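You operate a simulated robot arm through the tools that you are given. There is no shell and no other tool.

The job below is to be done with a simulated two-armed robot. You get a single attempt, and the scene is never put back.

## Task
Let the laptop on the cooling pad finish its test, then clear it down.
Fine: after the result shut it down, pad off, purple stick into the metal tray, lid shut.

Only the result counts: the job must be done as asked and must still hold three seconds after the hand-in. Knocking over, shifting, dropping, spilling or breaking anything else fails it. A push-on lid holds only when it is set on centred and level and pressed home; a screw cap is set on level and turned clockwise until tight.

## Robot
Two 7-joint arms with fingered hands on one trunk that stands fixed in place. Base frame: the origin is at the foot of the trunk, x ahead of it, y to its left, z up; the work surface is at about z = 900. Units: mm, rad, N and s.
The left shoulder is at [50, 214, 869], the right one opposite. With the tool pointing down near the work surface each hand reaches from about 320 to 860 mm from the base axis, measured 20 degrees to its own side. Payload 3 kg a hand.
The TCP of each hand is the grasp point between the finger pads, 26 mm short of the fingertips. In the tool frame z runs along the fingers and y along their closing line. The gripper opens to 132 mm. The gripper's body begins 73 mm behind the TCP. The gripper is a hand of 3 fingers: y runs from the thumb to the fingers, the wrist lies at [0, 0, -229] in the tool frame, and closing takes about 1.5 s.
Orientation is told as [roll, pitch, yaw] about the base's x, y, z axes, in that order, counted from this pose: with the fingers straight down and closing along the base's y, the tool's x points along the base's -x, its y along +y and its z along -z.

## Interface
- The arms move only by the tool move_arm. It takes "left_deltas", "right_deltas" or both (then of equal length, played together; a hand with none holds still); each is a list of rows, each an object of numbers (a shift or turn left out is 0, a gripper value left out holds the last): "tx", "ty", "tz": the shift along the base's x, y, z in m; "ax", "ay", "az": the turn, a rotation vector about the base's x, y, z in rad. In form: [{"tx": .., "ty": .., "tz": .., "ax": .., "ay": .., "az": ..}, ...]. A call has 1 to 20 rows; each row shifts and turns the commanded pose from where the row before left it. "left_gripper" and "right_gripper" are, for a hand that has rows, the gripper command, from -1 (fully open) to 1 (shut), values between in proportion, set as the call begins (left out, the last holds). Each row takes 0.2 s and may step no farther than 50 mm and 0.15 rad from the row before; otherwise, or with a gripper value out of range, the whole call is refused. Where a pose cannot be reached the arm comes as near as it can. A force on the tool above 90 N (or 10 N above the force at the start of the call, whichever is more), or a blocked arm, ends the call early, and 0.2 s more pass. The fingers move at their own pace (about 72 mm/s each) and stop on an object; they squeeze with about 28 N. The grip force told is the motor's: it shows also when the fingers shut on nothing. Time passes only in rows, and 0.2 s behind the last, so rows that do not move let the fingers close. It gives the time, the measured TCP pose, the force on the tool (base axes), the opening and the grip force at its end, in the units of the frame above (readings bear some noise), with the torque about the TCP (base axes, N m) and any sound that the robot's microphone picked up, and new pictures: "pictures" is both (left out), scene, wrist or none (wrist: the cameras of the hands that moved).
- Cameras (640 x 400 px; columns grow to the right, rows downward): "scene" is now at [32.9, -26.9, 1509]; the picture's right is [-0.25, -0.97, 0.00], its down [-0.66, 0.17, -0.73] and it looks along [0.71, -0.18, -0.68] (base axes); focal length 302 px, centre (320, 200). "left" rides on the left gripper at [-61, 3, -92] in its tool frame; the picture's right is [-0.05, -1.00, 0.00], its down [0.83, -0.04, -0.56] and it looks along [0.55, -0.03, 0.83] (tool axes); focal length 230 px, centre (320, 200). "right" rides on the right gripper at [61, 3, -92] in its tool frame; the picture's right is [-0.05, 1.00, 0.00], its down [-0.83, -0.04, -0.56] and it looks along [-0.55, -0.03, 0.83] (tool axes); focal length 230 px, centre (320, 200). There is no depth. A picture from a camera that has moved, and an enlarged one, comes with that camera's place and axes in the base frame and with its lens. The place of the scene camera against the robot may be out by one fixed shift of up to 18 mm in any direction.
- finger_targets(finger1, finger2, thumb_bend, hand): sets how far each is bent, from 0 (flat) to 100 (curled in); at 30 the hand is open as for a grip, at 70 the pads meet at the TCP. One left out holds its place. A second passes; each finger stops where it meets its share of the squeeze, and holds until it gets a number again. A gripper value or a shape takes the hand back. It gives what a move gives, with no picture; readings hold the bend of each and the force on the fingers (four entries, about 0 where the hand has none), thumb and palm.
- hand_shape(shape, hand): the hand has 3 fingers and takes this shape, open, in about a second: jaw (thumb against the fingers, like two jaws); tri (thumb and two fingers); tip (a fingertip pinch); poke (one finger out to press); point (the index stretched); flat (the hand flat); cup (the hand cupped); fist (a fist). The gripper value then closes the fingers along that shape, each until it touches; the sizes above hold for jaw. It gives what a move gives, with no picture.
- aim_head(pan, tilt): turns the head with the scene camera to pan (to the left, within 1.501 rad either way) and tilt (down, from -0.506 to 1.204), counted from straight ahead of the robot. It gives what a move gives, and a new picture of the scene camera.
- inspect(camera, box): a new picture of the part [left, top, right, bottom] of that camera's present view, enlarged. It takes no simulated time.
- finish_job(): hands the job in; it is judged then, once.

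Places have to be worked out from the pictures, the camera data and where the tool is seen. Open the grippers and draw the arms clear of the work before you hand the job in, unless the task says otherwise.

The tools are called after "Request:" as a command line: name --argument value ..., lists and objects as JSON in quotes. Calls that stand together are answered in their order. move_arm: Moves the arms, as the interface text tells. Its arguments: {"type":"object","properties":{"left_deltas":{"type":"array","items":{"type":"object","properties":{"tx":{"type":"number"},"ty":{"type":"number"},"tz":{"type":"number"},"ax":{"type":"number"},"ay":{"type":"number"},"az":{"type":"number"}}}},"left_gripper":{"type":"number"},"right_deltas":{"type":"array","items":{"type":"object","properties":{"tx":{"type":"number"},"ty":{"type":"number"},"tz":{"type":"number"},"ax":{"type":"number"},"ay":{"type":"number"},"az":{"type":"number"}}}},"right_gripper":{"type":"number"},"pictures":{"type":"string","enum":["both","scene","wrist","none"]}},"required":[]} The other tools are called the same way: hand_shape (shape, hand) gives the hand a shape; finger_targets (finger1, finger2, thumb_bend, hand) moves the fingers one by one; aim_head (pan, tilt) turns the head that bears the scene camera; inspect (camera, box) takes an enlarged picture of a part of a camera's view; finish_job () hands the job in.

At the start:

```text
time: 0.0
left_ee_pos: [434.7, 51.0, 1276.9]
left_orientation: [-0.002, 0.001, -0.357]
left_contact_force: [-0.2, -0.4, 0.1]
left_wrist_torque: [0.0, -0.01, -0.01]
left_width: 132.2
left_grasp_force: 0.1
left_shape: jaw
left_bend: [30.0, 30.0, 30.0]
left_finger forces: [0.0, 0.0, 0.1, 0.1, 0.1, 0.0]
right_ee_pos: [351.9, -400.0, 1276.9]
right_orientation: [0.0, 0.0, -0.357]
right_contact_force: [-0.3, -0.2, -0.7]
right_wrist_torque: [0.03, -0.04, 0.0]
right_width: 131.9
right_grasp_force: 0.0
right_shape: jaw
right_bend: [30.0, 30.0, 30.0]
right_finger forces: [0.0, 0.0, 0.1, 0.0, 0.0, 0.0]
head pan, tilt: [-0.257, 0.752]
```

scene: 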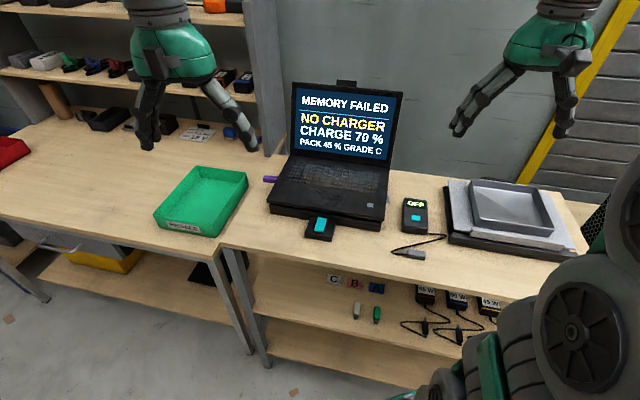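
right: 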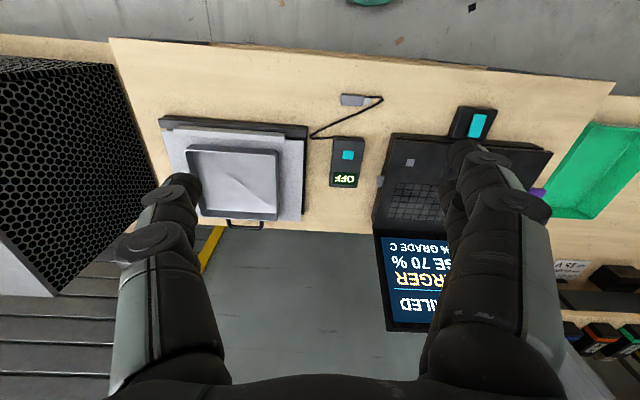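
left: 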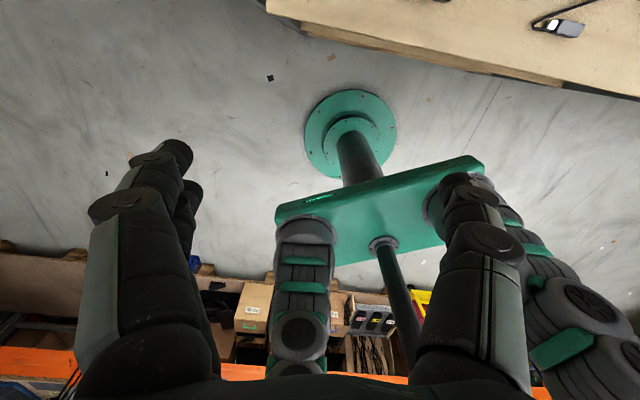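

The scene shows a laptop with a result-like screen, a green tray, a metal tray on the right, and a box reading "OFF". I'll enlarge several regions to read the details before moving.

Request:
inspect --camera "scene" --box '[250, 70, 450, 270]'

Request:
inspect --camera "scene" --box '[380, 160, 600, 290]'

Request:
inspect --camera "right" --box '[300, 80, 600, 340]'

Request:
inspect --camera "scene" --box '[300, 260, 520, 370]'

```text
2.00 times, centred on (350, 170) of scene
camera zoom: at [32.9, -26.9, 1509.0], right [-0.25, -0.97, 0.0], down [-0.66, 0.17, -0.73], along [0.71, -0.18, -0.68], focal length 604 px, centre (260, 260)
```

zoom: 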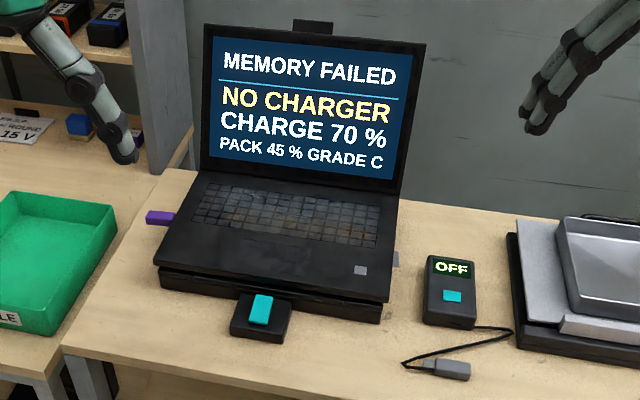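

```text
2.91 times, centred on (490, 225) of scene
camera zoom: at [32.9, -26.9, 1509.0], right [-0.25, -0.97, 0.0], down [-0.66, 0.17, -0.73], along [0.71, -0.18, -0.68], focal length 879 px, centre (-174, 127)
```

zoom: 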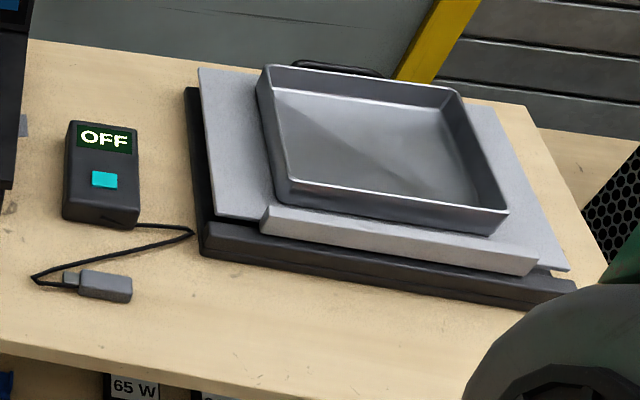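

```text
1.54 times, centred on (450, 210) of right
camera zoom: at [296.8, -376.6, 1368.4], right [0.4, 0.92, 0.0], down [0.76, -0.33, 0.56], along [0.51, -0.22, -0.83], focal length 354 px, centre (120, 185)
```

zoom: 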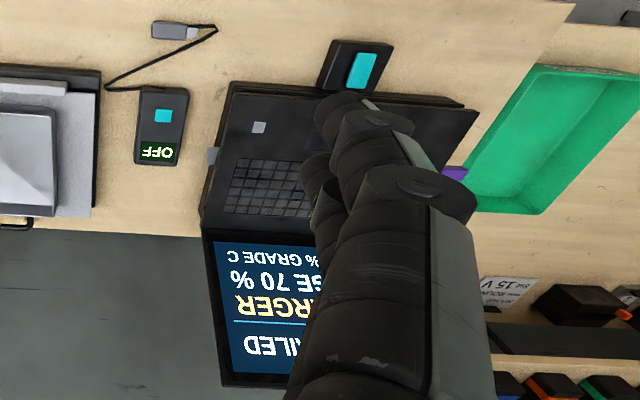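

```text
2.91 times, centred on (410, 315) of scene
camera zoom: at [32.9, -26.9, 1509.0], right [-0.25, -0.97, 0.0], down [-0.66, 0.17, -0.73], along [0.71, -0.18, -0.68], focal length 879 px, centre (58, -134)
```

zoom: 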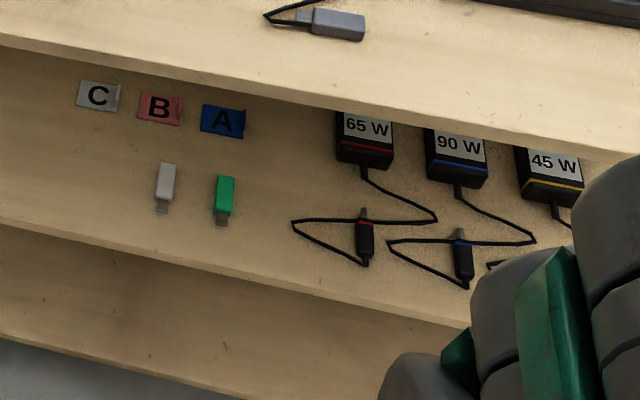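

The screen reads "MEMORY FAILED / NO CHARGER / CHARGE 70 % / PACK 45 % GRADE C". The purple stick sits in the laptop's left side, the pad's cyan rocker is in front, and the grey square at the right front of the deck looks like the power button. I'll let some time pass without moving, to see whether the screen is still changing.

Request:
move_arm --right_deltas '[{}, {}, {}, {}, {}, {}, {}, {}, {}, {}]' --pictures "scene"

```text
time: 2.2
left_ee_pos: [434.0, 50.4, 1276.5]
left_orientation: [0.0, 0.0, -0.356]
left_contact_force: [-0.2, 0.2, 0.1]
left_wrist_torque: [0.02, 0.0, 0.02]
left_width: 132.1
left_grasp_force: 0.1
left_shape: jaw
left_bend: [30.0, 30.0, 30.0]
left_finger forces: [0.1, 0.0, 0.1, 0.0, 0.1, 0.0]
right_ee_pos: [352.2, -401.1, 1275.8]
right_orientation: [0.0, 0.0, -0.356]
right_contact_force: [-1.2, -0.3, 0.1]
right_wrist_torque: [0.01, -0.02, -0.02]
right_width: 132.0
right_grasp_force: 0.0
right_shape: jaw
right_bend: [30.0, 30.0, 30.0]
right_finger forces: [0.0, 0.1, 0.0, 0.1, 0.1, 0.0]
head pan, tilt: [-0.257, 0.752]
```

scene: 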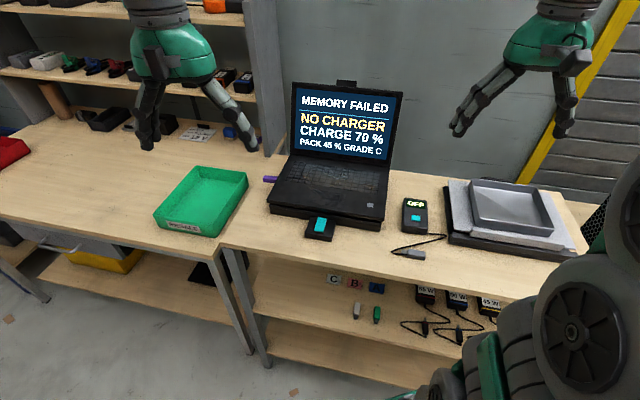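

The screen is unchanged after 2 s. I'll read the other labels around the scene and look at the pad switch more closely, in case something still indicates a running test.

Request:
inspect --camera "scene" --box '[280, 75, 410, 165]'

Request:
inspect --camera "scene" --box '[255, 160, 395, 250]'

Request:
inspect --camera "scene" --box '[80, 60, 280, 250]'

Request:
inspect --camera "right" --box '[300, 80, 560, 240]'

```text
4.44 times, centred on (345, 120) of scene
camera zoom: at [32.9, -26.9, 1509.0], right [-0.25, -0.97, 0.0], down [-0.66, 0.17, -0.73], along [0.71, -0.18, -0.68], focal length 1343 px, centre (209, 556)
```

zoom: 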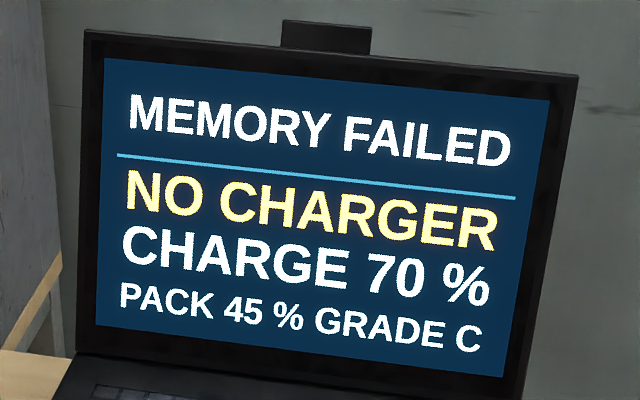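

```text
4.44 times, centred on (325, 205) of scene
camera zoom: at [32.9, -26.9, 1509.0], right [-0.25, -0.97, 0.0], down [-0.66, 0.17, -0.73], along [0.71, -0.18, -0.68], focal length 1343 px, centre (298, 178)
```

zoom: 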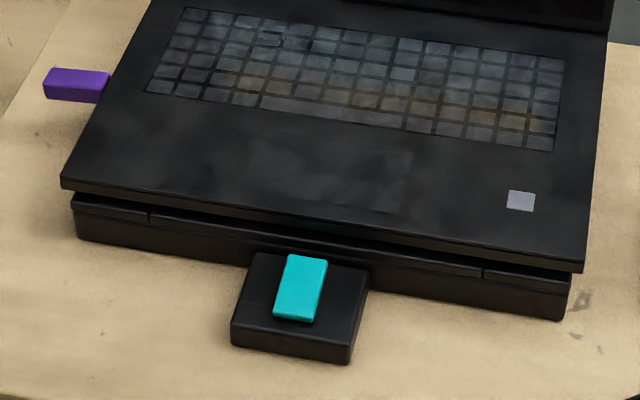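

```text
2.11 times, centred on (180, 155) of scene
camera zoom: at [32.9, -26.9, 1509.0], right [-0.25, -0.97, 0.0], down [-0.66, 0.17, -0.73], along [0.71, -0.18, -0.68], focal length 636 px, centre (615, 295)
```

zoom: 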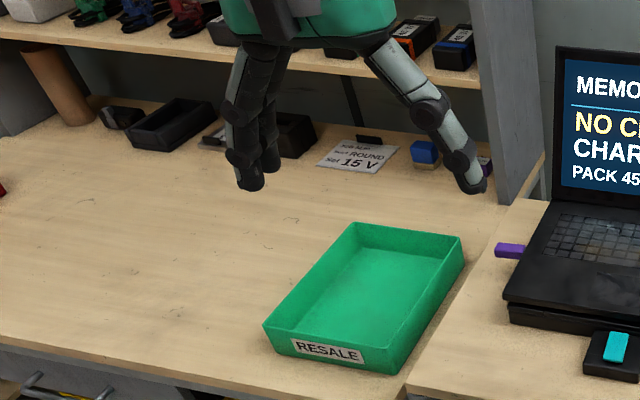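

```text
2.46 times, centred on (430, 160) of right
camera zoom: at [296.8, -376.6, 1368.5], right [0.4, 0.92, 0.0], down [0.76, -0.33, 0.56], along [0.51, -0.22, -0.83], focal length 566 px, centre (49, 298)
```

zoom: 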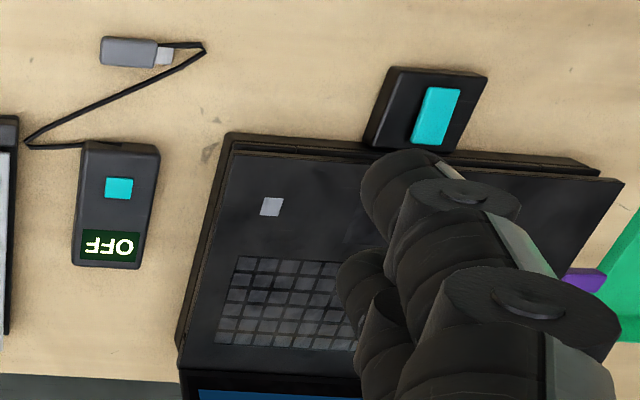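

The memory test result ("MEMORY FAILED") is displayed and stable so far; the pad's rocker and the power button are plain to see. I'll shape the right hand to "poke" to see where the finger points while more time passes.

Request:
hand_shape --shape "poke" --hand "right"

Request:
move_arm --right_deltas '[{"tx": 0.02}, {"tx": 0.04}, {"tx": 0.04, "ty": 0.02}, {"tx": 0.04, "ty": 0.02}, {"tx": 0.02, "ty": 0.02, "tz": -0.02}, {"tz": -0.04}, {"tz": -0.04}, {"tz": -0.03}, {}, {}]' --pictures "both"

```text
time: 3.1
left_ee_pos: [434.0, 50.9, 1277.0]
left_orientation: [0.0, 0.0, -0.356]
left_contact_force: [0.6, -0.3, 0.5]
left_wrist_torque: [0.01, 0.02, 0.0]
left_width: 132.1
left_grasp_force: 0.1
left_shape: jaw
left_bend: [30.0, 30.0, 30.0]
left_finger forces: [0.0, 0.0, 0.0, 0.1, 0.1, 0.0]
right_ee_pos: [351.8, -400.6, 1275.9]
right_orientation: [0.0, 0.001, -0.357]
right_contact_force: [-0.1, 0.7, 1.1]
right_wrist_torque: [-0.01, 0.0, 0.0]
right_width: 0.1
right_grasp_force: 0.1
right_shape: poke
right_bend: [100.0, 100.0, 45.0]
right_finger forces: [0.0, 0.0, 0.1, 0.0, 0.0, 0.1]
head pan, tilt: [-0.257, 0.752]
```

```text
time: 5.3
left_ee_pos: [433.5, 51.5, 1276.8]
left_orientation: [-0.001, -0.001, -0.356]
left_contact_force: [0.6, 0.0, -0.9]
left_wrist_torque: [-0.04, 0.0, -0.01]
left_width: 131.9
left_grasp_force: 0.0
left_shape: jaw
left_bend: [30.0, 30.0, 30.0]
left_finger forces: [0.0, 0.0, 0.0, 0.0, 0.1, 0.0]
right_ee_pos: [496.1, -351.0, 1133.4]
right_orientation: [0.0, 0.0, -0.356]
right_contact_force: [-0.8, -0.5, -0.4]
right_wrist_torque: [-0.01, -0.03, -0.03]
right_width: 0.0
right_grasp_force: 0.1
right_shape: poke
right_bend: [100.0, 100.0, 45.0]
right_finger forces: [0.1, 0.1, 0.0, 0.1, 0.0, 0.0]
right hand out of reach, approached as far as the arm can: row 3, 4
head pan, tilt: [-0.257, 0.752]
camera right: at [440.8, -326.2, 1225.4], right [0.4, 0.92, 0.0], down [0.76, -0.33, 0.56], along [0.51, -0.22, -0.83], focal length 230 px, centre (320, 200)
```

scene: 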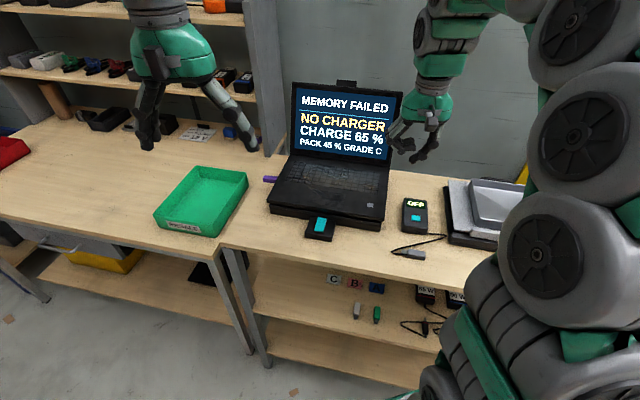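
right: 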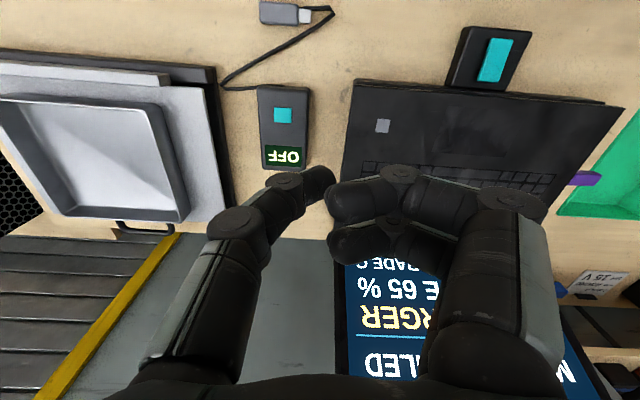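

The charge dropped from 70 % to 65 % while the title stays "MEMORY FAILED", so the result is in and I shouldn't dawdle. From the wrist camera the thumb tip is on the tool axis (about 22 mm beyond the TCP) and the power button is near (541, -290, ~950); I move above it and look again.

Request:
move_arm --right_deltas '[{"tx": 0.02, "ty": 0.02, "tz": -0.02}, {"tx": 0.025, "ty": 0.03, "tz": -0.03}, {"ty": 0.011, "tz": -0.03}, {"tz": -0.025}, {}]' --pictures "both"

```text
time: 6.5
left_ee_pos: [433.5, 50.6, 1275.7]
left_orientation: [0.0, 0.001, -0.355]
left_contact_force: [0.1, -0.1, 1.2]
left_wrist_torque: [0.01, 0.0, -0.03]
left_width: 132.2
left_grasp_force: 0.1
left_shape: jaw
left_bend: [30.0, 30.0, 30.0]
left_finger forces: [0.0, 0.1, 0.0, 0.0, 0.0, 0.0]
right_ee_pos: [541.7, -292.5, 1030.0]
right_orientation: [-0.001, 0.001, -0.356]
right_contact_force: [0.7, -0.4, 0.1]
right_wrist_torque: [0.0, -0.01, 0.0]
right_width: 0.1
right_grasp_force: 0.1
right_shape: poke
right_bend: [100.0, 100.0, 45.0]
right_finger forces: [0.0, 0.1, 0.0, 0.0, 0.0, 0.1]
head pan, tilt: [-0.257, 0.752]
camera right: at [486.4, -267.9, 1122.6], right [0.4, 0.92, 0.0], down [0.76, -0.33, 0.55], along [0.51, -0.22, -0.83], focal length 230 px, centre (320, 200)
```

scene: 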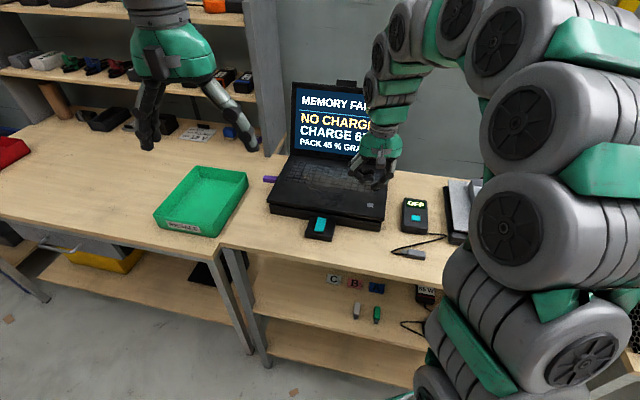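
right: 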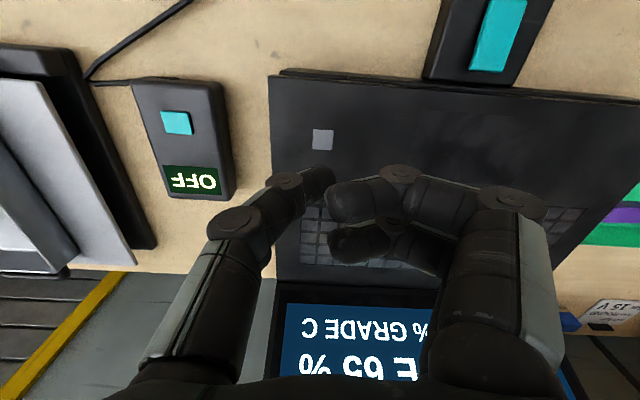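

Triangulating the button from two wrist views puts it at about (539, -290, 955). I shift slightly so the thumb tip is over it and descend to just above, then check.

Request:
move_arm --right_deltas '[{"tx": -0.0015, "ty": 0.0035, "tz": -0.02}, {"tz": -0.02}, {"tz": -0.004}]' --pictures "wrist"

Request:
inspect --camera "right" --box '[240, 100, 420, 220]'

Request:
inspect --camera "scene" --box '[330, 150, 430, 230]'

```text
time: 7.3
left_ee_pos: [433.3, 51.7, 1277.4]
left_orientation: [0.001, 0.0, -0.356]
left_contact_force: [-0.6, 0.5, -0.8]
left_wrist_torque: [0.01, -0.01, 0.01]
left_width: 131.9
left_grasp_force: 0.1
left_shape: jaw
left_bend: [30.0, 30.0, 30.0]
left_finger forces: [0.0, 0.0, 0.1, 0.1, 0.1, 0.1]
right_ee_pos: [541.3, -286.9, 985.8]
right_orientation: [0.001, 0.0, -0.355]
right_contact_force: [0.7, 0.2, -0.8]
right_wrist_torque: [0.01, 0.01, -0.01]
right_width: 0.0
right_grasp_force: 0.1
right_shape: poke
right_bend: [100.0, 100.0, 45.0]
right_finger forces: [0.1, 0.0, 0.1, 0.0, 0.0, 0.0]
head pan, tilt: [-0.257, 0.752]
camera right: at [485.0, -263.2, 1078.0], right [0.4, 0.92, 0.0], down [0.76, -0.33, 0.56], along [0.51, -0.22, -0.83], focal length 230 px, centre (320, 200)
```

right: 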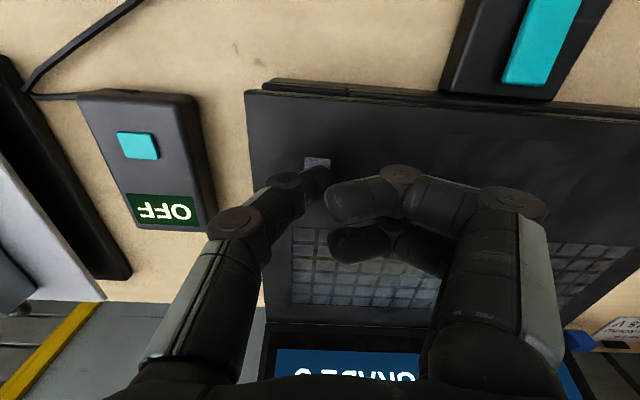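

```text
3.33 times, centred on (330, 160) of right
camera zoom: at [485.0, -263.2, 1078.0], right [0.4, 0.92, 0.0], down [0.76, -0.33, 0.56], along [0.51, -0.22, -0.83], focal length 767 px, centre (287, 333)
```

zoom: 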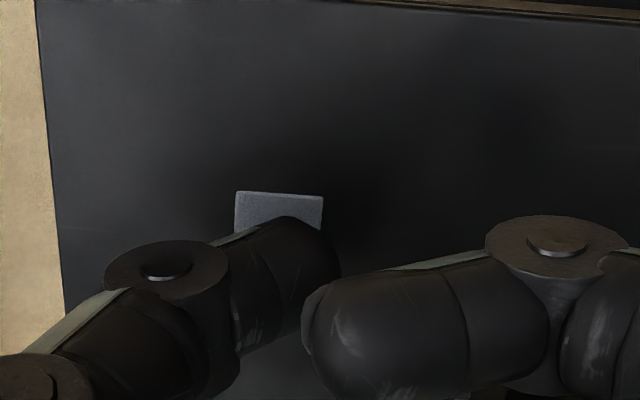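

```text
5.00 times, centred on (380, 190) of scene
camera zoom: at [32.9, -26.9, 1509.0], right [-0.25, -0.97, 0.0], down [-0.66, 0.17, -0.73], along [0.71, -0.18, -0.68], focal length 1511 px, centre (20, 250)
```

zoom: 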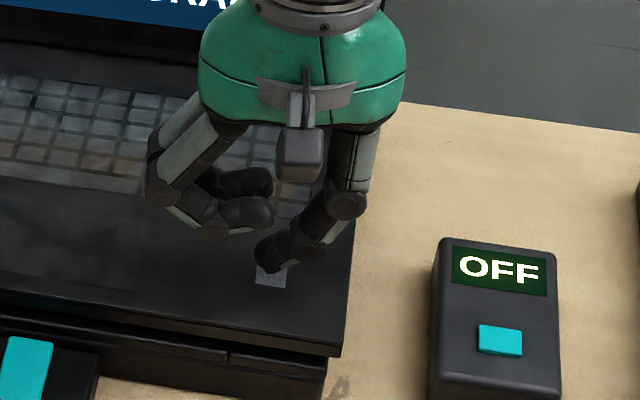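

The tip seems just above the button but a few millimetres toward +y of its centre. I correct sideways and lower 8 mm, reading the force.

Request:
move_arm --right_deltas '[{"tx": -0.001, "ty": -0.003, "tz": -0.004}, {"tz": -0.004}]' --pictures "wrist"

Request:
inspect --camera "scene" --box '[330, 150, 430, 230]'

Request:
inspect --camera "right" --box '[240, 100, 420, 220]'

```text
time: 7.9
left_ee_pos: [433.6, 50.4, 1275.8]
left_orientation: [0.0, 0.0, -0.356]
left_contact_force: [-0.4, 0.4, -0.2]
left_wrist_torque: [-0.01, 0.02, -0.02]
left_width: 131.9
left_grasp_force: 0.1
left_shape: jaw
left_bend: [30.0, 30.0, 30.0]
left_finger forces: [0.0, 0.0, 0.1, 0.0, 0.1, 0.0]
right_ee_pos: [538.1, -292.3, 979.2]
right_orientation: [0.0, -0.004, -0.355]
right_contact_force: [-1.3, -2.8, 14.7]
right_wrist_torque: [-0.05, 0.05, -0.02]
right_width: 0.2
right_grasp_force: 0.0
right_shape: poke
right_bend: [100.0, 100.0, 45.0]
right_finger forces: [0.1, 0.0, 0.1, 0.0, 14.2, 0.0]
head pan, tilt: [-0.257, 0.752]
heard: click
camera right: at [482.8, -267.6, 1071.3], right [0.4, 0.92, 0.0], down [0.76, -0.33, 0.56], along [0.51, -0.22, -0.83], focal length 230 px, centre (320, 200)
```

right: 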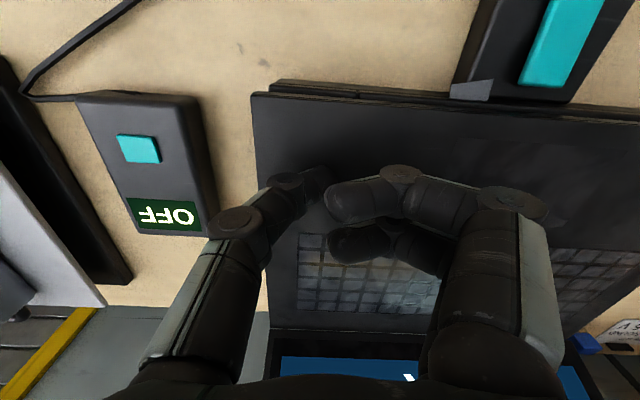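

```text
5.00 times, centred on (380, 190) of scene
camera zoom: at [32.7, -26.8, 1509.0], right [-0.25, -0.97, 0.0], down [-0.66, 0.17, -0.73], along [0.71, -0.18, -0.68], focal length 1511 px, centre (20, 250)
```

zoom: 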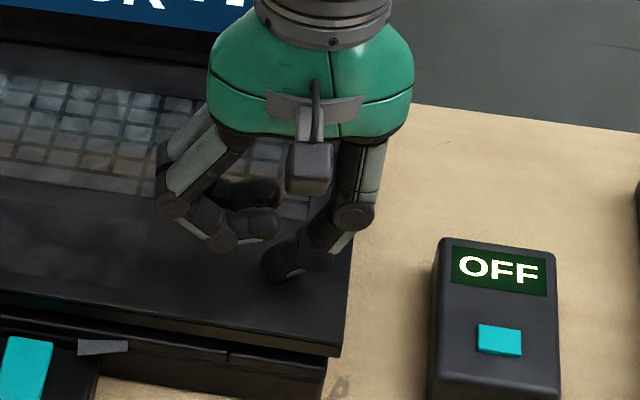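

```text
3.33 times, centred on (330, 160) of right
camera zoom: at [482.8, -267.6, 1071.3], right [0.4, 0.92, 0.0], down [0.76, -0.33, 0.56], along [0.51, -0.22, -0.83], focal length 767 px, centre (287, 333)
```

zoom: 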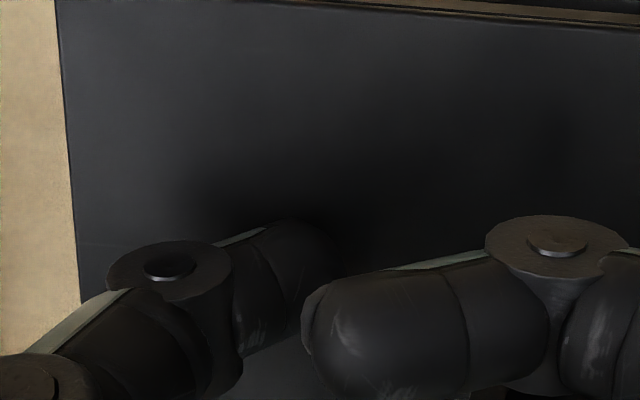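

A click was heard at about 14 N. A grey sliver has also appeared by the pad's switch box, so I back off a little and look at the screen and that spot.

Request:
move_arm --right_deltas '[{"tz": 0.01}, {"tz": 0.03}, {"tx": -0.03, "ty": -0.05, "tz": 0.03}]' --pictures "both"

Request:
inspect --camera "scene" --box '[260, 75, 440, 250]'

Request:
inspect --camera "right" --box '[240, 20, 640, 270]'

```text
refused: row 3 steps farther than a row can; nothing moved
```

```text
2.29 times, centred on (350, 162) of scene
camera zoom: at [32.7, -26.8, 1509.0], right [-0.25, -0.97, 0.0], down [-0.66, 0.17, -0.73], along [0.71, -0.18, -0.68], focal length 691 px, centre (251, 286)
```

zoom: 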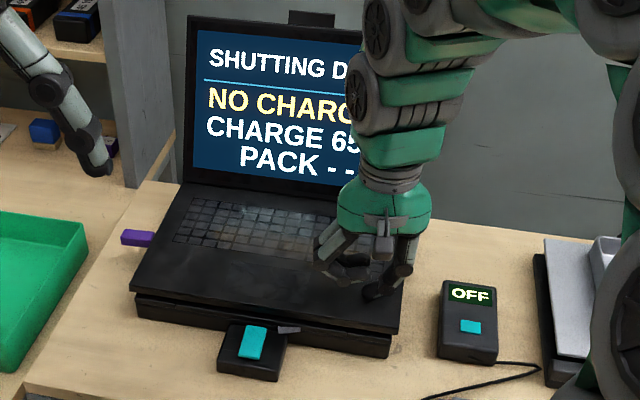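

```text
1.60 times, centred on (440, 145) of right
camera zoom: at [482.8, -267.6, 1071.3], right [0.4, 0.92, 0.0], down [0.76, -0.33, 0.56], along [0.51, -0.22, -0.83], focal length 368 px, centre (128, 288)
```

zoom: 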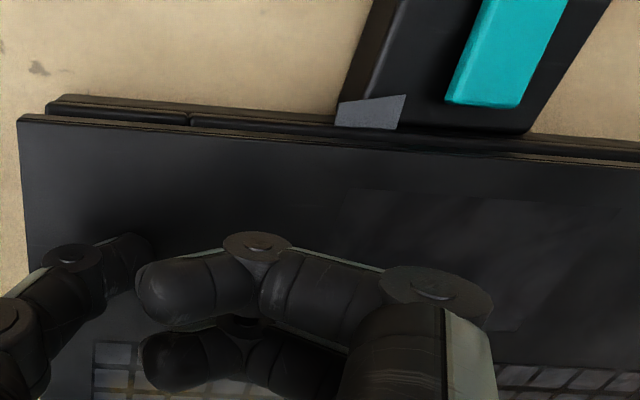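

The screen now says "SHUTTING DOWN". I retract within the step limits and look at the deck again.

Request:
move_arm --right_deltas '[{"tz": 0.01}, {"tz": 0.03}, {"tz": 0.04}, {"tx": -0.03, "ty": -0.03, "tz": 0.01}, {"tx": -0.03, "ty": -0.03}]' --pictures "both"

Request:
inspect --camera "scene" --box '[260, 75, 440, 250]'

Request:
inspect --camera "right" --box '[240, 20, 640, 270]'

```text
time: 9.1
left_ee_pos: [432.9, 49.5, 1276.8]
left_orientation: [0.0, 0.001, -0.356]
left_contact_force: [0.2, -0.6, 0.3]
left_wrist_torque: [0.03, -0.01, -0.05]
left_width: 131.7
left_grasp_force: 0.0
left_shape: jaw
left_bend: [30.0, 30.0, 30.0]
left_finger forces: [0.0, 0.0, 0.0, 0.0, 0.0, 0.0]
right_ee_pos: [479.2, -350.0, 1068.1]
right_orientation: [0.001, -0.001, -0.357]
right_contact_force: [-0.4, -0.4, 0.5]
right_wrist_torque: [-0.01, 0.01, 0.0]
right_width: 0.2
right_grasp_force: 0.1
right_shape: poke
right_bend: [100.0, 100.0, 45.0]
right_finger forces: [0.1, 0.0, 0.0, 0.1, 0.1, 0.1]
head pan, tilt: [-0.257, 0.752]
camera right: at [424.1, -326.5, 1160.1], right [0.4, 0.92, 0.0], down [0.76, -0.33, 0.56], along [0.51, -0.22, -0.83], focal length 230 px, centre (320, 200)
```

scene: 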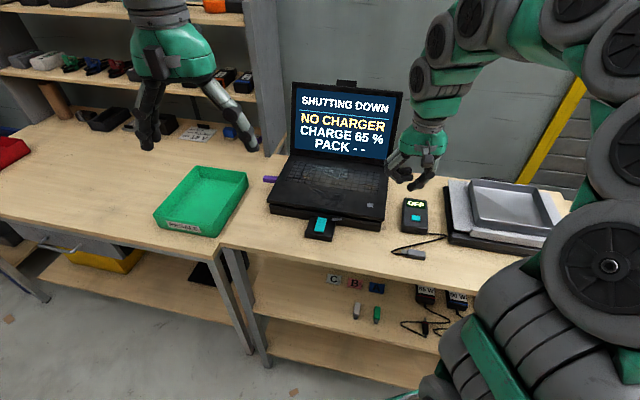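
right: 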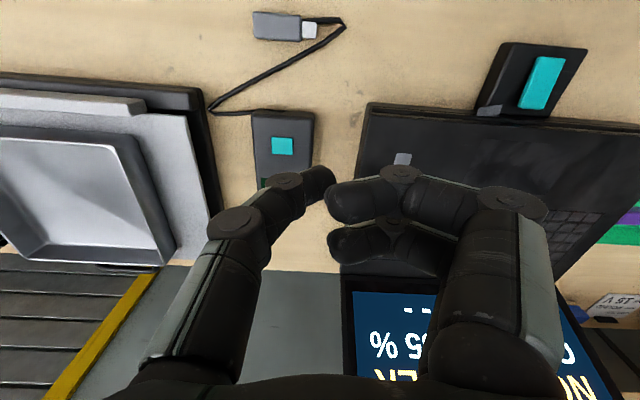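

```text
2.29 times, centred on (350, 162) of scene
camera zoom: at [32.8, -26.9, 1509.0], right [-0.25, -0.97, 0.0], down [-0.66, 0.17, -0.73], along [0.71, -0.18, -0.68], focal length 691 px, centre (251, 286)
```

zoom: 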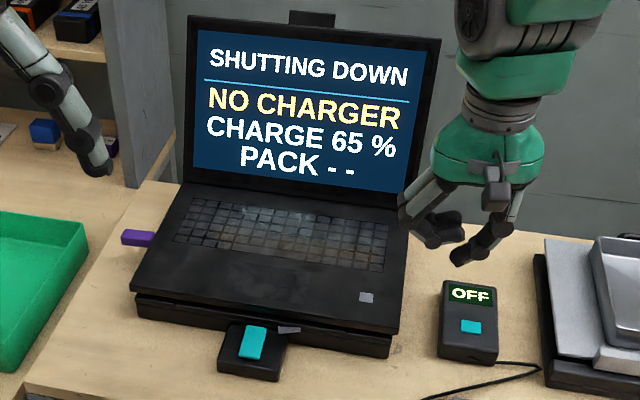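

```text
1.60 times, centred on (440, 145) of right
camera zoom: at [424.1, -326.5, 1160.1], right [0.4, 0.92, 0.0], down [0.76, -0.33, 0.56], along [0.51, -0.22, -0.83], focal length 368 px, centre (128, 288)
```

zoom: 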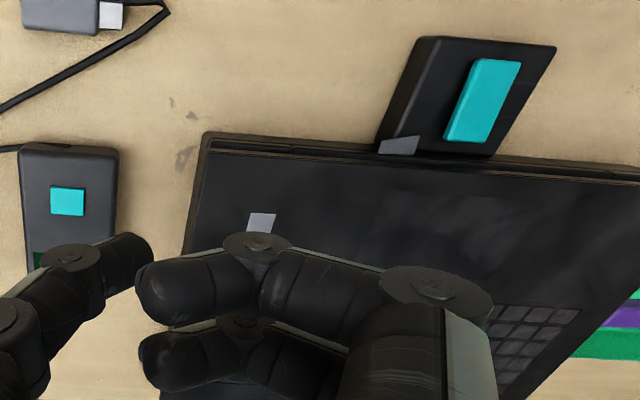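

The laptop is shutting down, the button is intact. Next comes the pad's rocker at about (530, -150, 925); I move the right hand above it, high over the deck, to view the switch (and the grey sliver) closely.

Request:
move_arm --right_deltas '[{"tx": 0.01, "ty": 0.045}, {"tx": 0.01, "ty": 0.045}, {"tx": 0.01, "ty": 0.045}, {"tx": 0.01, "ty": 0.04}, {"tx": 0.01, "ty": 0.025}, {}]' --pictures "both"

Request:
inspect --camera "right" --box '[220, 50, 460, 200]'

Request:
inspect --camera "scene" --box '[260, 75, 440, 250]'

```text
time: 10.5
left_ee_pos: [433.9, 51.2, 1276.3]
left_orientation: [0.001, 0.0, -0.357]
left_contact_force: [-0.3, -1.0, 0.1]
left_wrist_torque: [0.0, 0.0, -0.01]
left_width: 131.7
left_grasp_force: 0.1
left_shape: jaw
left_bend: [30.0, 30.0, 30.0]
left_finger forces: [0.1, 0.1, 0.1, 0.0, 0.0, 0.1]
right_ee_pos: [527.2, -152.2, 1070.6]
right_orientation: [-0.001, 0.0, -0.357]
right_contact_force: [0.3, 0.6, 0.7]
right_wrist_torque: [-0.01, 0.03, 0.0]
right_width: 0.0
right_grasp_force: 0.2
right_shape: poke
right_bend: [100.0, 100.0, 45.0]
right_finger forces: [0.0, 0.0, 0.0, 0.0, 0.0, 0.0]
head pan, tilt: [-0.257, 0.752]
camera right: at [471.6, -127.2, 1163.5], right [0.4, 0.92, 0.0], down [0.76, -0.33, 0.56], along [0.51, -0.22, -0.83], focal length 230 px, centre (320, 200)
```

scene: 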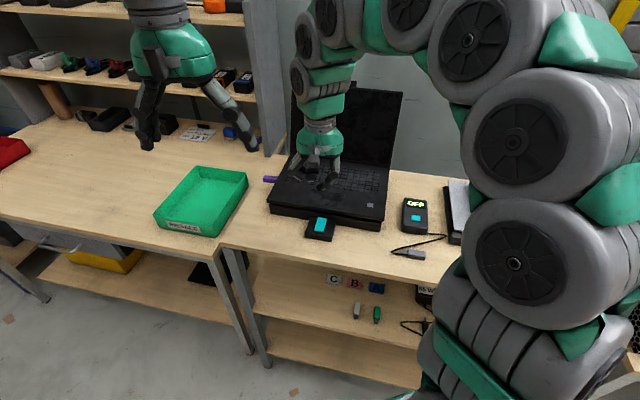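
right: 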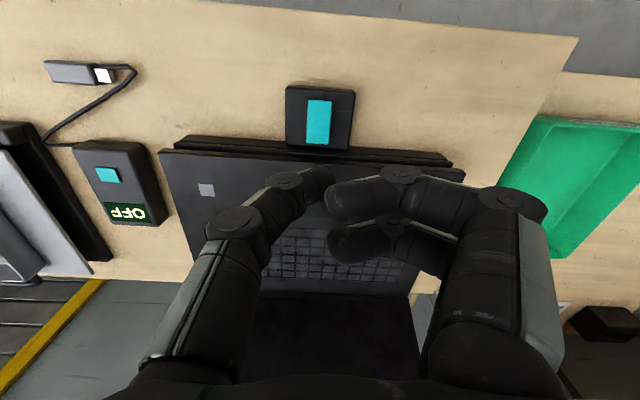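

```text
2.67 times, centred on (340, 125) of right
camera zoom: at [471.6, -127.2, 1163.5], right [0.4, 0.92, 0.0], down [0.76, -0.33, 0.56], along [0.51, -0.22, -0.83], focal length 614 px, centre (267, 400)
```

zoom: 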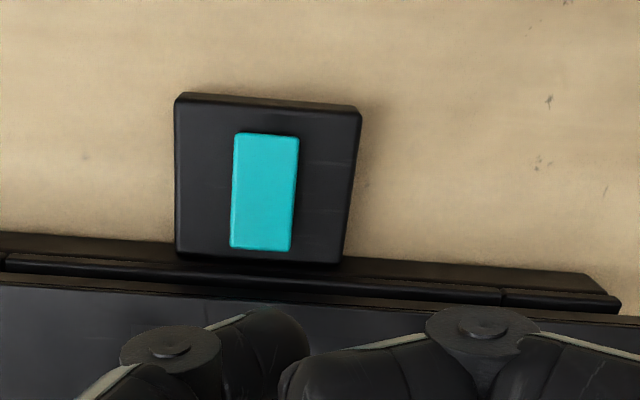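

```text
2.29 times, centred on (350, 162) of scene
camera zoom: at [32.9, -26.8, 1509.0], right [-0.25, -0.97, 0.0], down [-0.66, 0.17, -0.73], along [0.71, -0.18, -0.68], focal length 691 px, centre (251, 286)
```

zoom: 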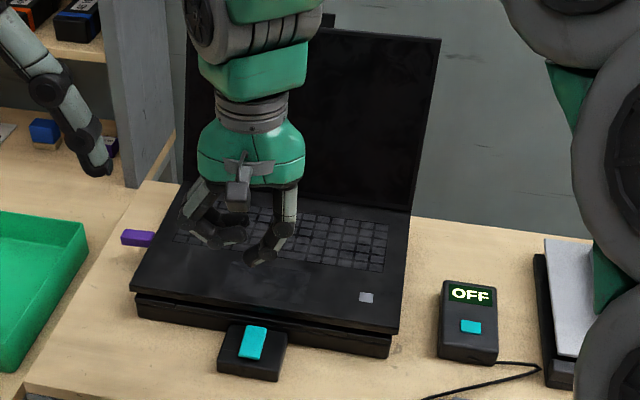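

The screen is now black, so the laptop has shut down, and the grey sliver is gone too (a passing glint). Now I zoom hard on the pad's rocker from both cameras to see which end is raised.

Request:
inspect --camera "right" --box '[280, 80, 360, 155]'

Request:
inspect --camera "scene" --box '[295, 205, 345, 245]'

```text
5.33 times, centred on (320, 118) of right
camera zoom: at [471.6, -127.2, 1163.5], right [0.4, 0.92, 0.0], down [0.76, -0.33, 0.56], along [0.51, -0.22, -0.83], focal length 1227 px, centre (320, 640)
```

zoom: 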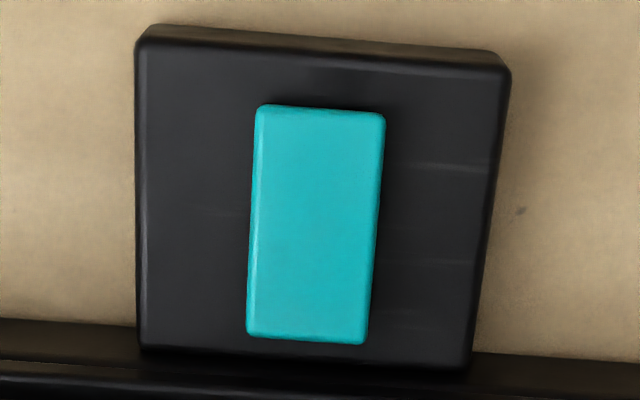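

```text
10.00 times, centred on (320, 225) of scene
camera zoom: at [32.9, -26.8, 1509.0], right [-0.25, -0.97, 0.0], down [-0.66, 0.17, -0.73], along [0.71, -0.18, -0.68], focal length 3022 px, centre (320, -50)
```

zoom: 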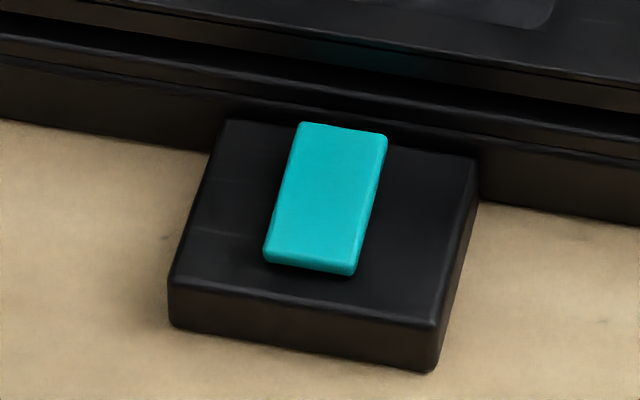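

The rocker is about 25 × 45 mm with its centre near (531, -154) and, comparing the two views, the end toward the laptop stands higher, so that end is the one to press. I'll lean the hand back from the laptop so the curled fingers clear the laptop's front edge, and lower to about 45 mm above.

Request:
move_arm --right_deltas '[{"tx": 0.003, "ty": -0.0014, "ax": -0.0584, "ay": -0.1105}, {"tz": -0.01, "ax": -0.0584, "ay": -0.1105}, {"tz": -0.02, "ax": -0.0584, "ay": -0.1105}, {"tz": -0.02, "ax": -0.0584, "ay": -0.1105}, {"tz": -0.02, "az": 0.14}, {"tz": -0.015}, {}]' --pictures "both"

Request:
inspect --camera "right" --box '[220, 60, 460, 210]'

Request:
inspect --camera "scene" --box '[270, 150, 390, 250]'

```text
time: 12.1
left_ee_pos: [434.1, 50.2, 1277.1]
left_orientation: [0.002, 0.001, -0.357]
left_contact_force: [0.1, 1.0, 0.0]
left_wrist_torque: [-0.01, -0.01, 0.0]
left_width: 131.9
left_grasp_force: 0.0
left_shape: jaw
left_bend: [30.0, 30.0, 30.0]
left_finger forces: [0.0, 0.0, 0.0, 0.1, 0.0, 0.0]
right_ee_pos: [530.7, -151.9, 983.1]
right_orientation: [-0.073, -0.497, -0.197]
right_contact_force: [-0.3, -0.3, -0.5]
right_wrist_torque: [0.04, 0.01, 0.03]
right_width: 0.0
right_grasp_force: 0.2
right_shape: poke
right_bend: [100.0, 100.0, 45.0]
right_finger forces: [0.1, 0.0, 0.0, 0.1, 0.0, 0.1]
head pan, tilt: [-0.257, 0.752]
camera right: at [437.5, -123.9, 1034.9], right [0.27, 0.96, -0.04], down [0.46, -0.09, 0.88], along [0.85, -0.26, -0.46], focal length 230 px, centre (320, 200)
```

scene: 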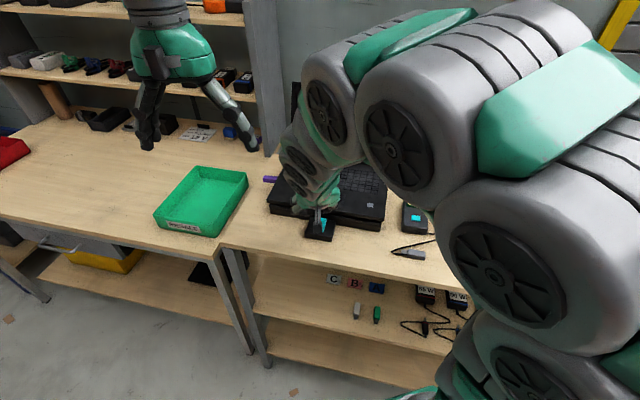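
right: 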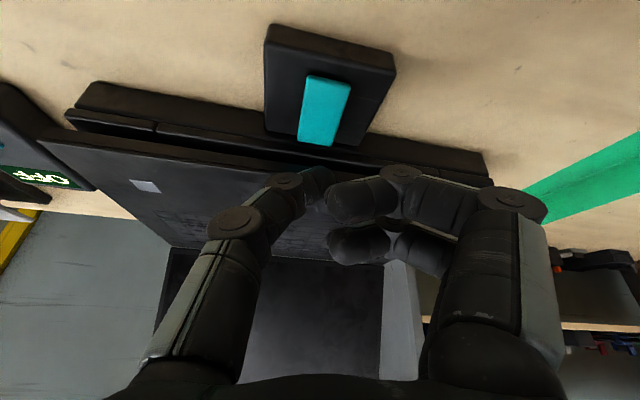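

```text
2.67 times, centred on (340, 135) of right
camera zoom: at [437.5, -123.9, 1034.9], right [0.27, 0.96, -0.04], down [0.46, -0.09, 0.88], along [0.85, -0.26, -0.46], focal length 614 px, centre (267, 373)
```

zoom: 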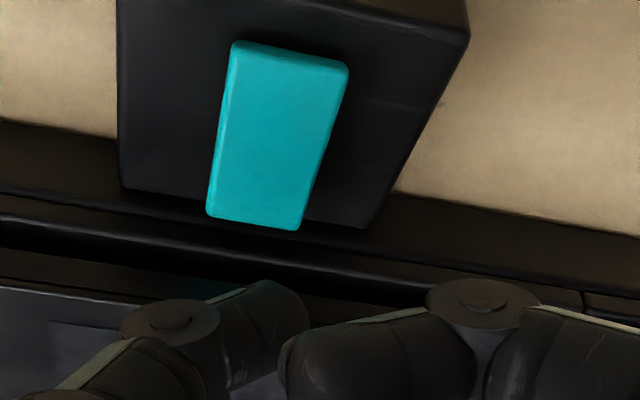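

```text
4.00 times, centred on (330, 200) of scene
camera zoom: at [32.9, -26.9, 1509.0], right [-0.25, -0.97, 0.0], down [-0.66, 0.17, -0.73], along [0.71, -0.18, -0.68], focal length 1209 px, centre (280, 200)
```

zoom: 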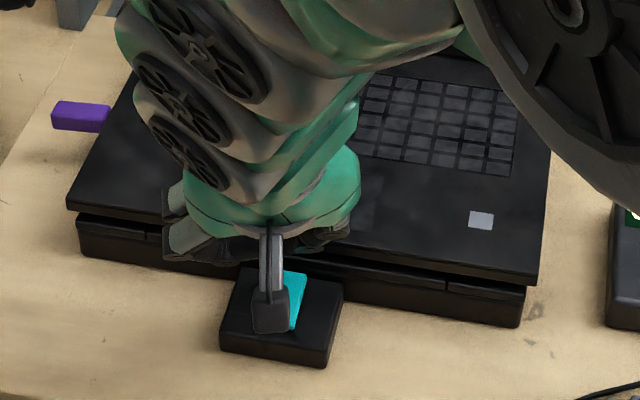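

The wrist view confirms the laptop-side end of the rocker is raised (≈933 vs ≈926 at the near end). The thumb tip is at about (540, -157, 964), over the raised half; I descend to just above contact.

Request:
move_arm --right_deltas '[{"tx": 0.001, "ty": -0.0015, "tz": -0.014}, {"tz": -0.012}, {}]' --pictures "wrist"

Request:
inspect --camera "right" --box '[220, 60, 460, 210]'

```text
time: 12.9
left_ee_pos: [433.4, 50.3, 1275.1]
left_orientation: [-0.001, -0.001, -0.355]
left_contact_force: [0.4, -0.8, -1.0]
left_wrist_torque: [-0.01, -0.03, 0.0]
left_width: 132.0
left_grasp_force: 0.1
left_shape: jaw
left_bend: [30.0, 30.0, 30.0]
left_finger forces: [0.0, 0.1, 0.0, 0.1, 0.0, 0.0]
right_ee_pos: [531.7, -153.1, 957.4]
right_orientation: [-0.071, -0.495, -0.197]
right_contact_force: [0.3, -0.3, 3.0]
right_wrist_torque: [0.02, -0.02, -0.02]
right_width: 0.0
right_grasp_force: 0.0
right_shape: poke
right_bend: [100.0, 100.0, 45.0]
right_finger forces: [0.0, 0.0, 0.0, 0.0, 1.8, 0.1]
head pan, tilt: [-0.257, 0.752]
camera right: at [438.4, -125.0, 1009.6], right [0.27, 0.96, -0.04], down [0.46, -0.1, 0.88], along [0.85, -0.26, -0.47], focal length 230 px, centre (320, 200)
```

right: 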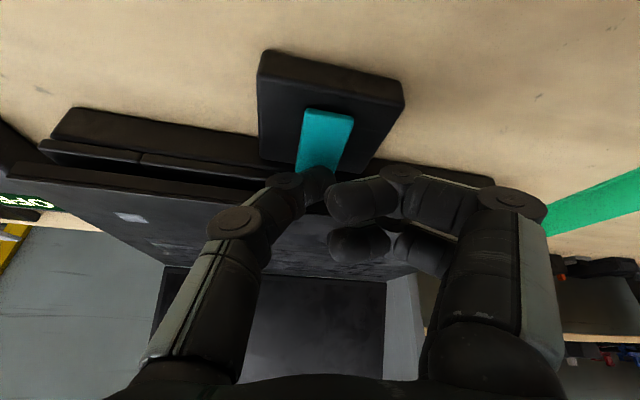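

```text
2.67 times, centred on (340, 135) of right
camera zoom: at [438.4, -125.0, 1009.6], right [0.27, 0.96, -0.04], down [0.46, -0.1, 0.88], along [0.85, -0.26, -0.47], focal length 614 px, centre (267, 373)
```

zoom: 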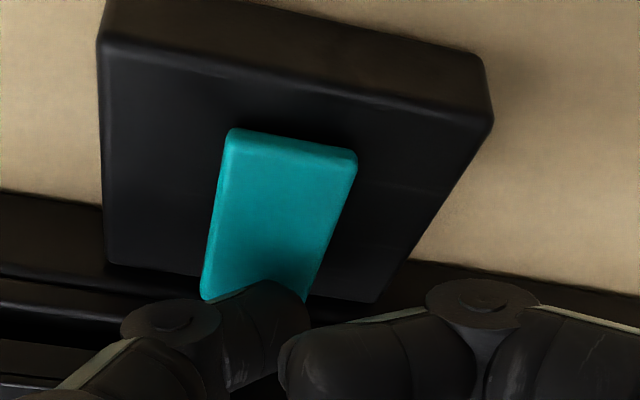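

The thumb has just touched the raised end (about 2–3 N). I press down in small steps and listen for the click.

Request:
move_arm --right_deltas '[{"tz": -0.003}, {"tz": -0.003}]' --pictures "wrist"

```text
time: 13.5
left_ee_pos: [433.3, 50.1, 1276.0]
left_orientation: [0.0, -0.001, -0.358]
left_contact_force: [-0.3, 0.5, -0.2]
left_wrist_torque: [-0.03, 0.03, 0.0]
left_width: 131.9
left_grasp_force: 0.0
left_shape: jaw
left_bend: [30.0, 30.0, 30.0]
left_finger forces: [0.1, 0.1, 0.0, 0.1, 0.0, 0.0]
right_ee_pos: [532.6, -153.6, 955.3]
right_orientation: [-0.07, -0.498, -0.196]
right_contact_force: [-2.9, -5.7, 32.8]
right_wrist_torque: [-0.2, -0.17, -0.08]
right_width: 0.2
right_grasp_force: 0.0
right_shape: poke
right_bend: [100.0, 100.0, 46.0]
right_finger forces: [0.1, 0.1, 0.0, 0.0, 32.2, 0.0]
head pan, tilt: [-0.257, 0.752]
camera right: at [439.2, -125.6, 1005.7], right [0.27, 0.96, -0.04], down [0.45, -0.1, 0.89], along [0.85, -0.26, -0.46], focal length 230 px, centre (320, 200)
```

right: 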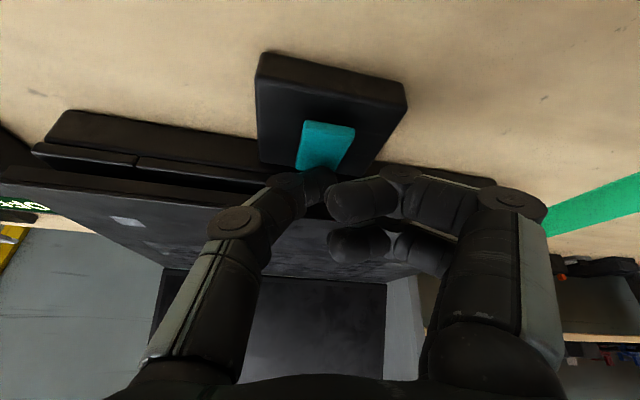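

The force rose to 33 N without a click, so I'll look closely before pressing any harder.

Request:
inspect --camera "right" --box '[220, 60, 460, 210]'

Request:
inspect --camera "scene" --box '[270, 150, 390, 250]'

```text
2.67 times, centred on (340, 135) of right
camera zoom: at [439.2, -125.6, 1005.7], right [0.27, 0.96, -0.04], down [0.45, -0.1, 0.89], along [0.85, -0.26, -0.46], focal length 614 px, centre (267, 373)
```

zoom: 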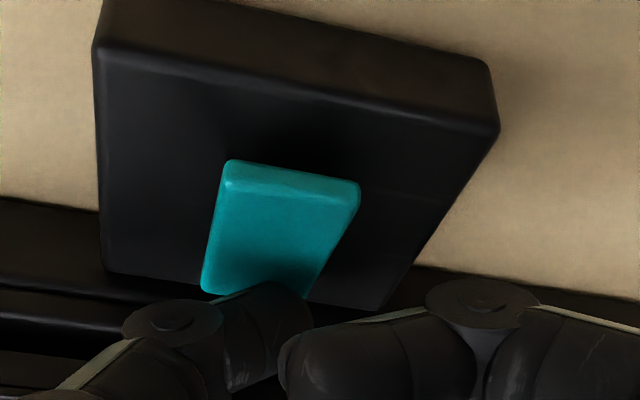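

```text
4.00 times, centred on (330, 200) of scene
camera zoom: at [32.5, -26.9, 1509.0], right [-0.25, -0.97, 0.0], down [-0.66, 0.17, -0.73], along [0.71, -0.19, -0.68], focal length 1209 px, centre (280, 200)
```

zoom: 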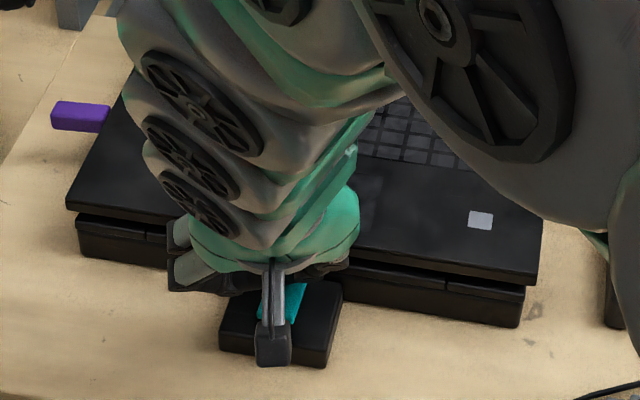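

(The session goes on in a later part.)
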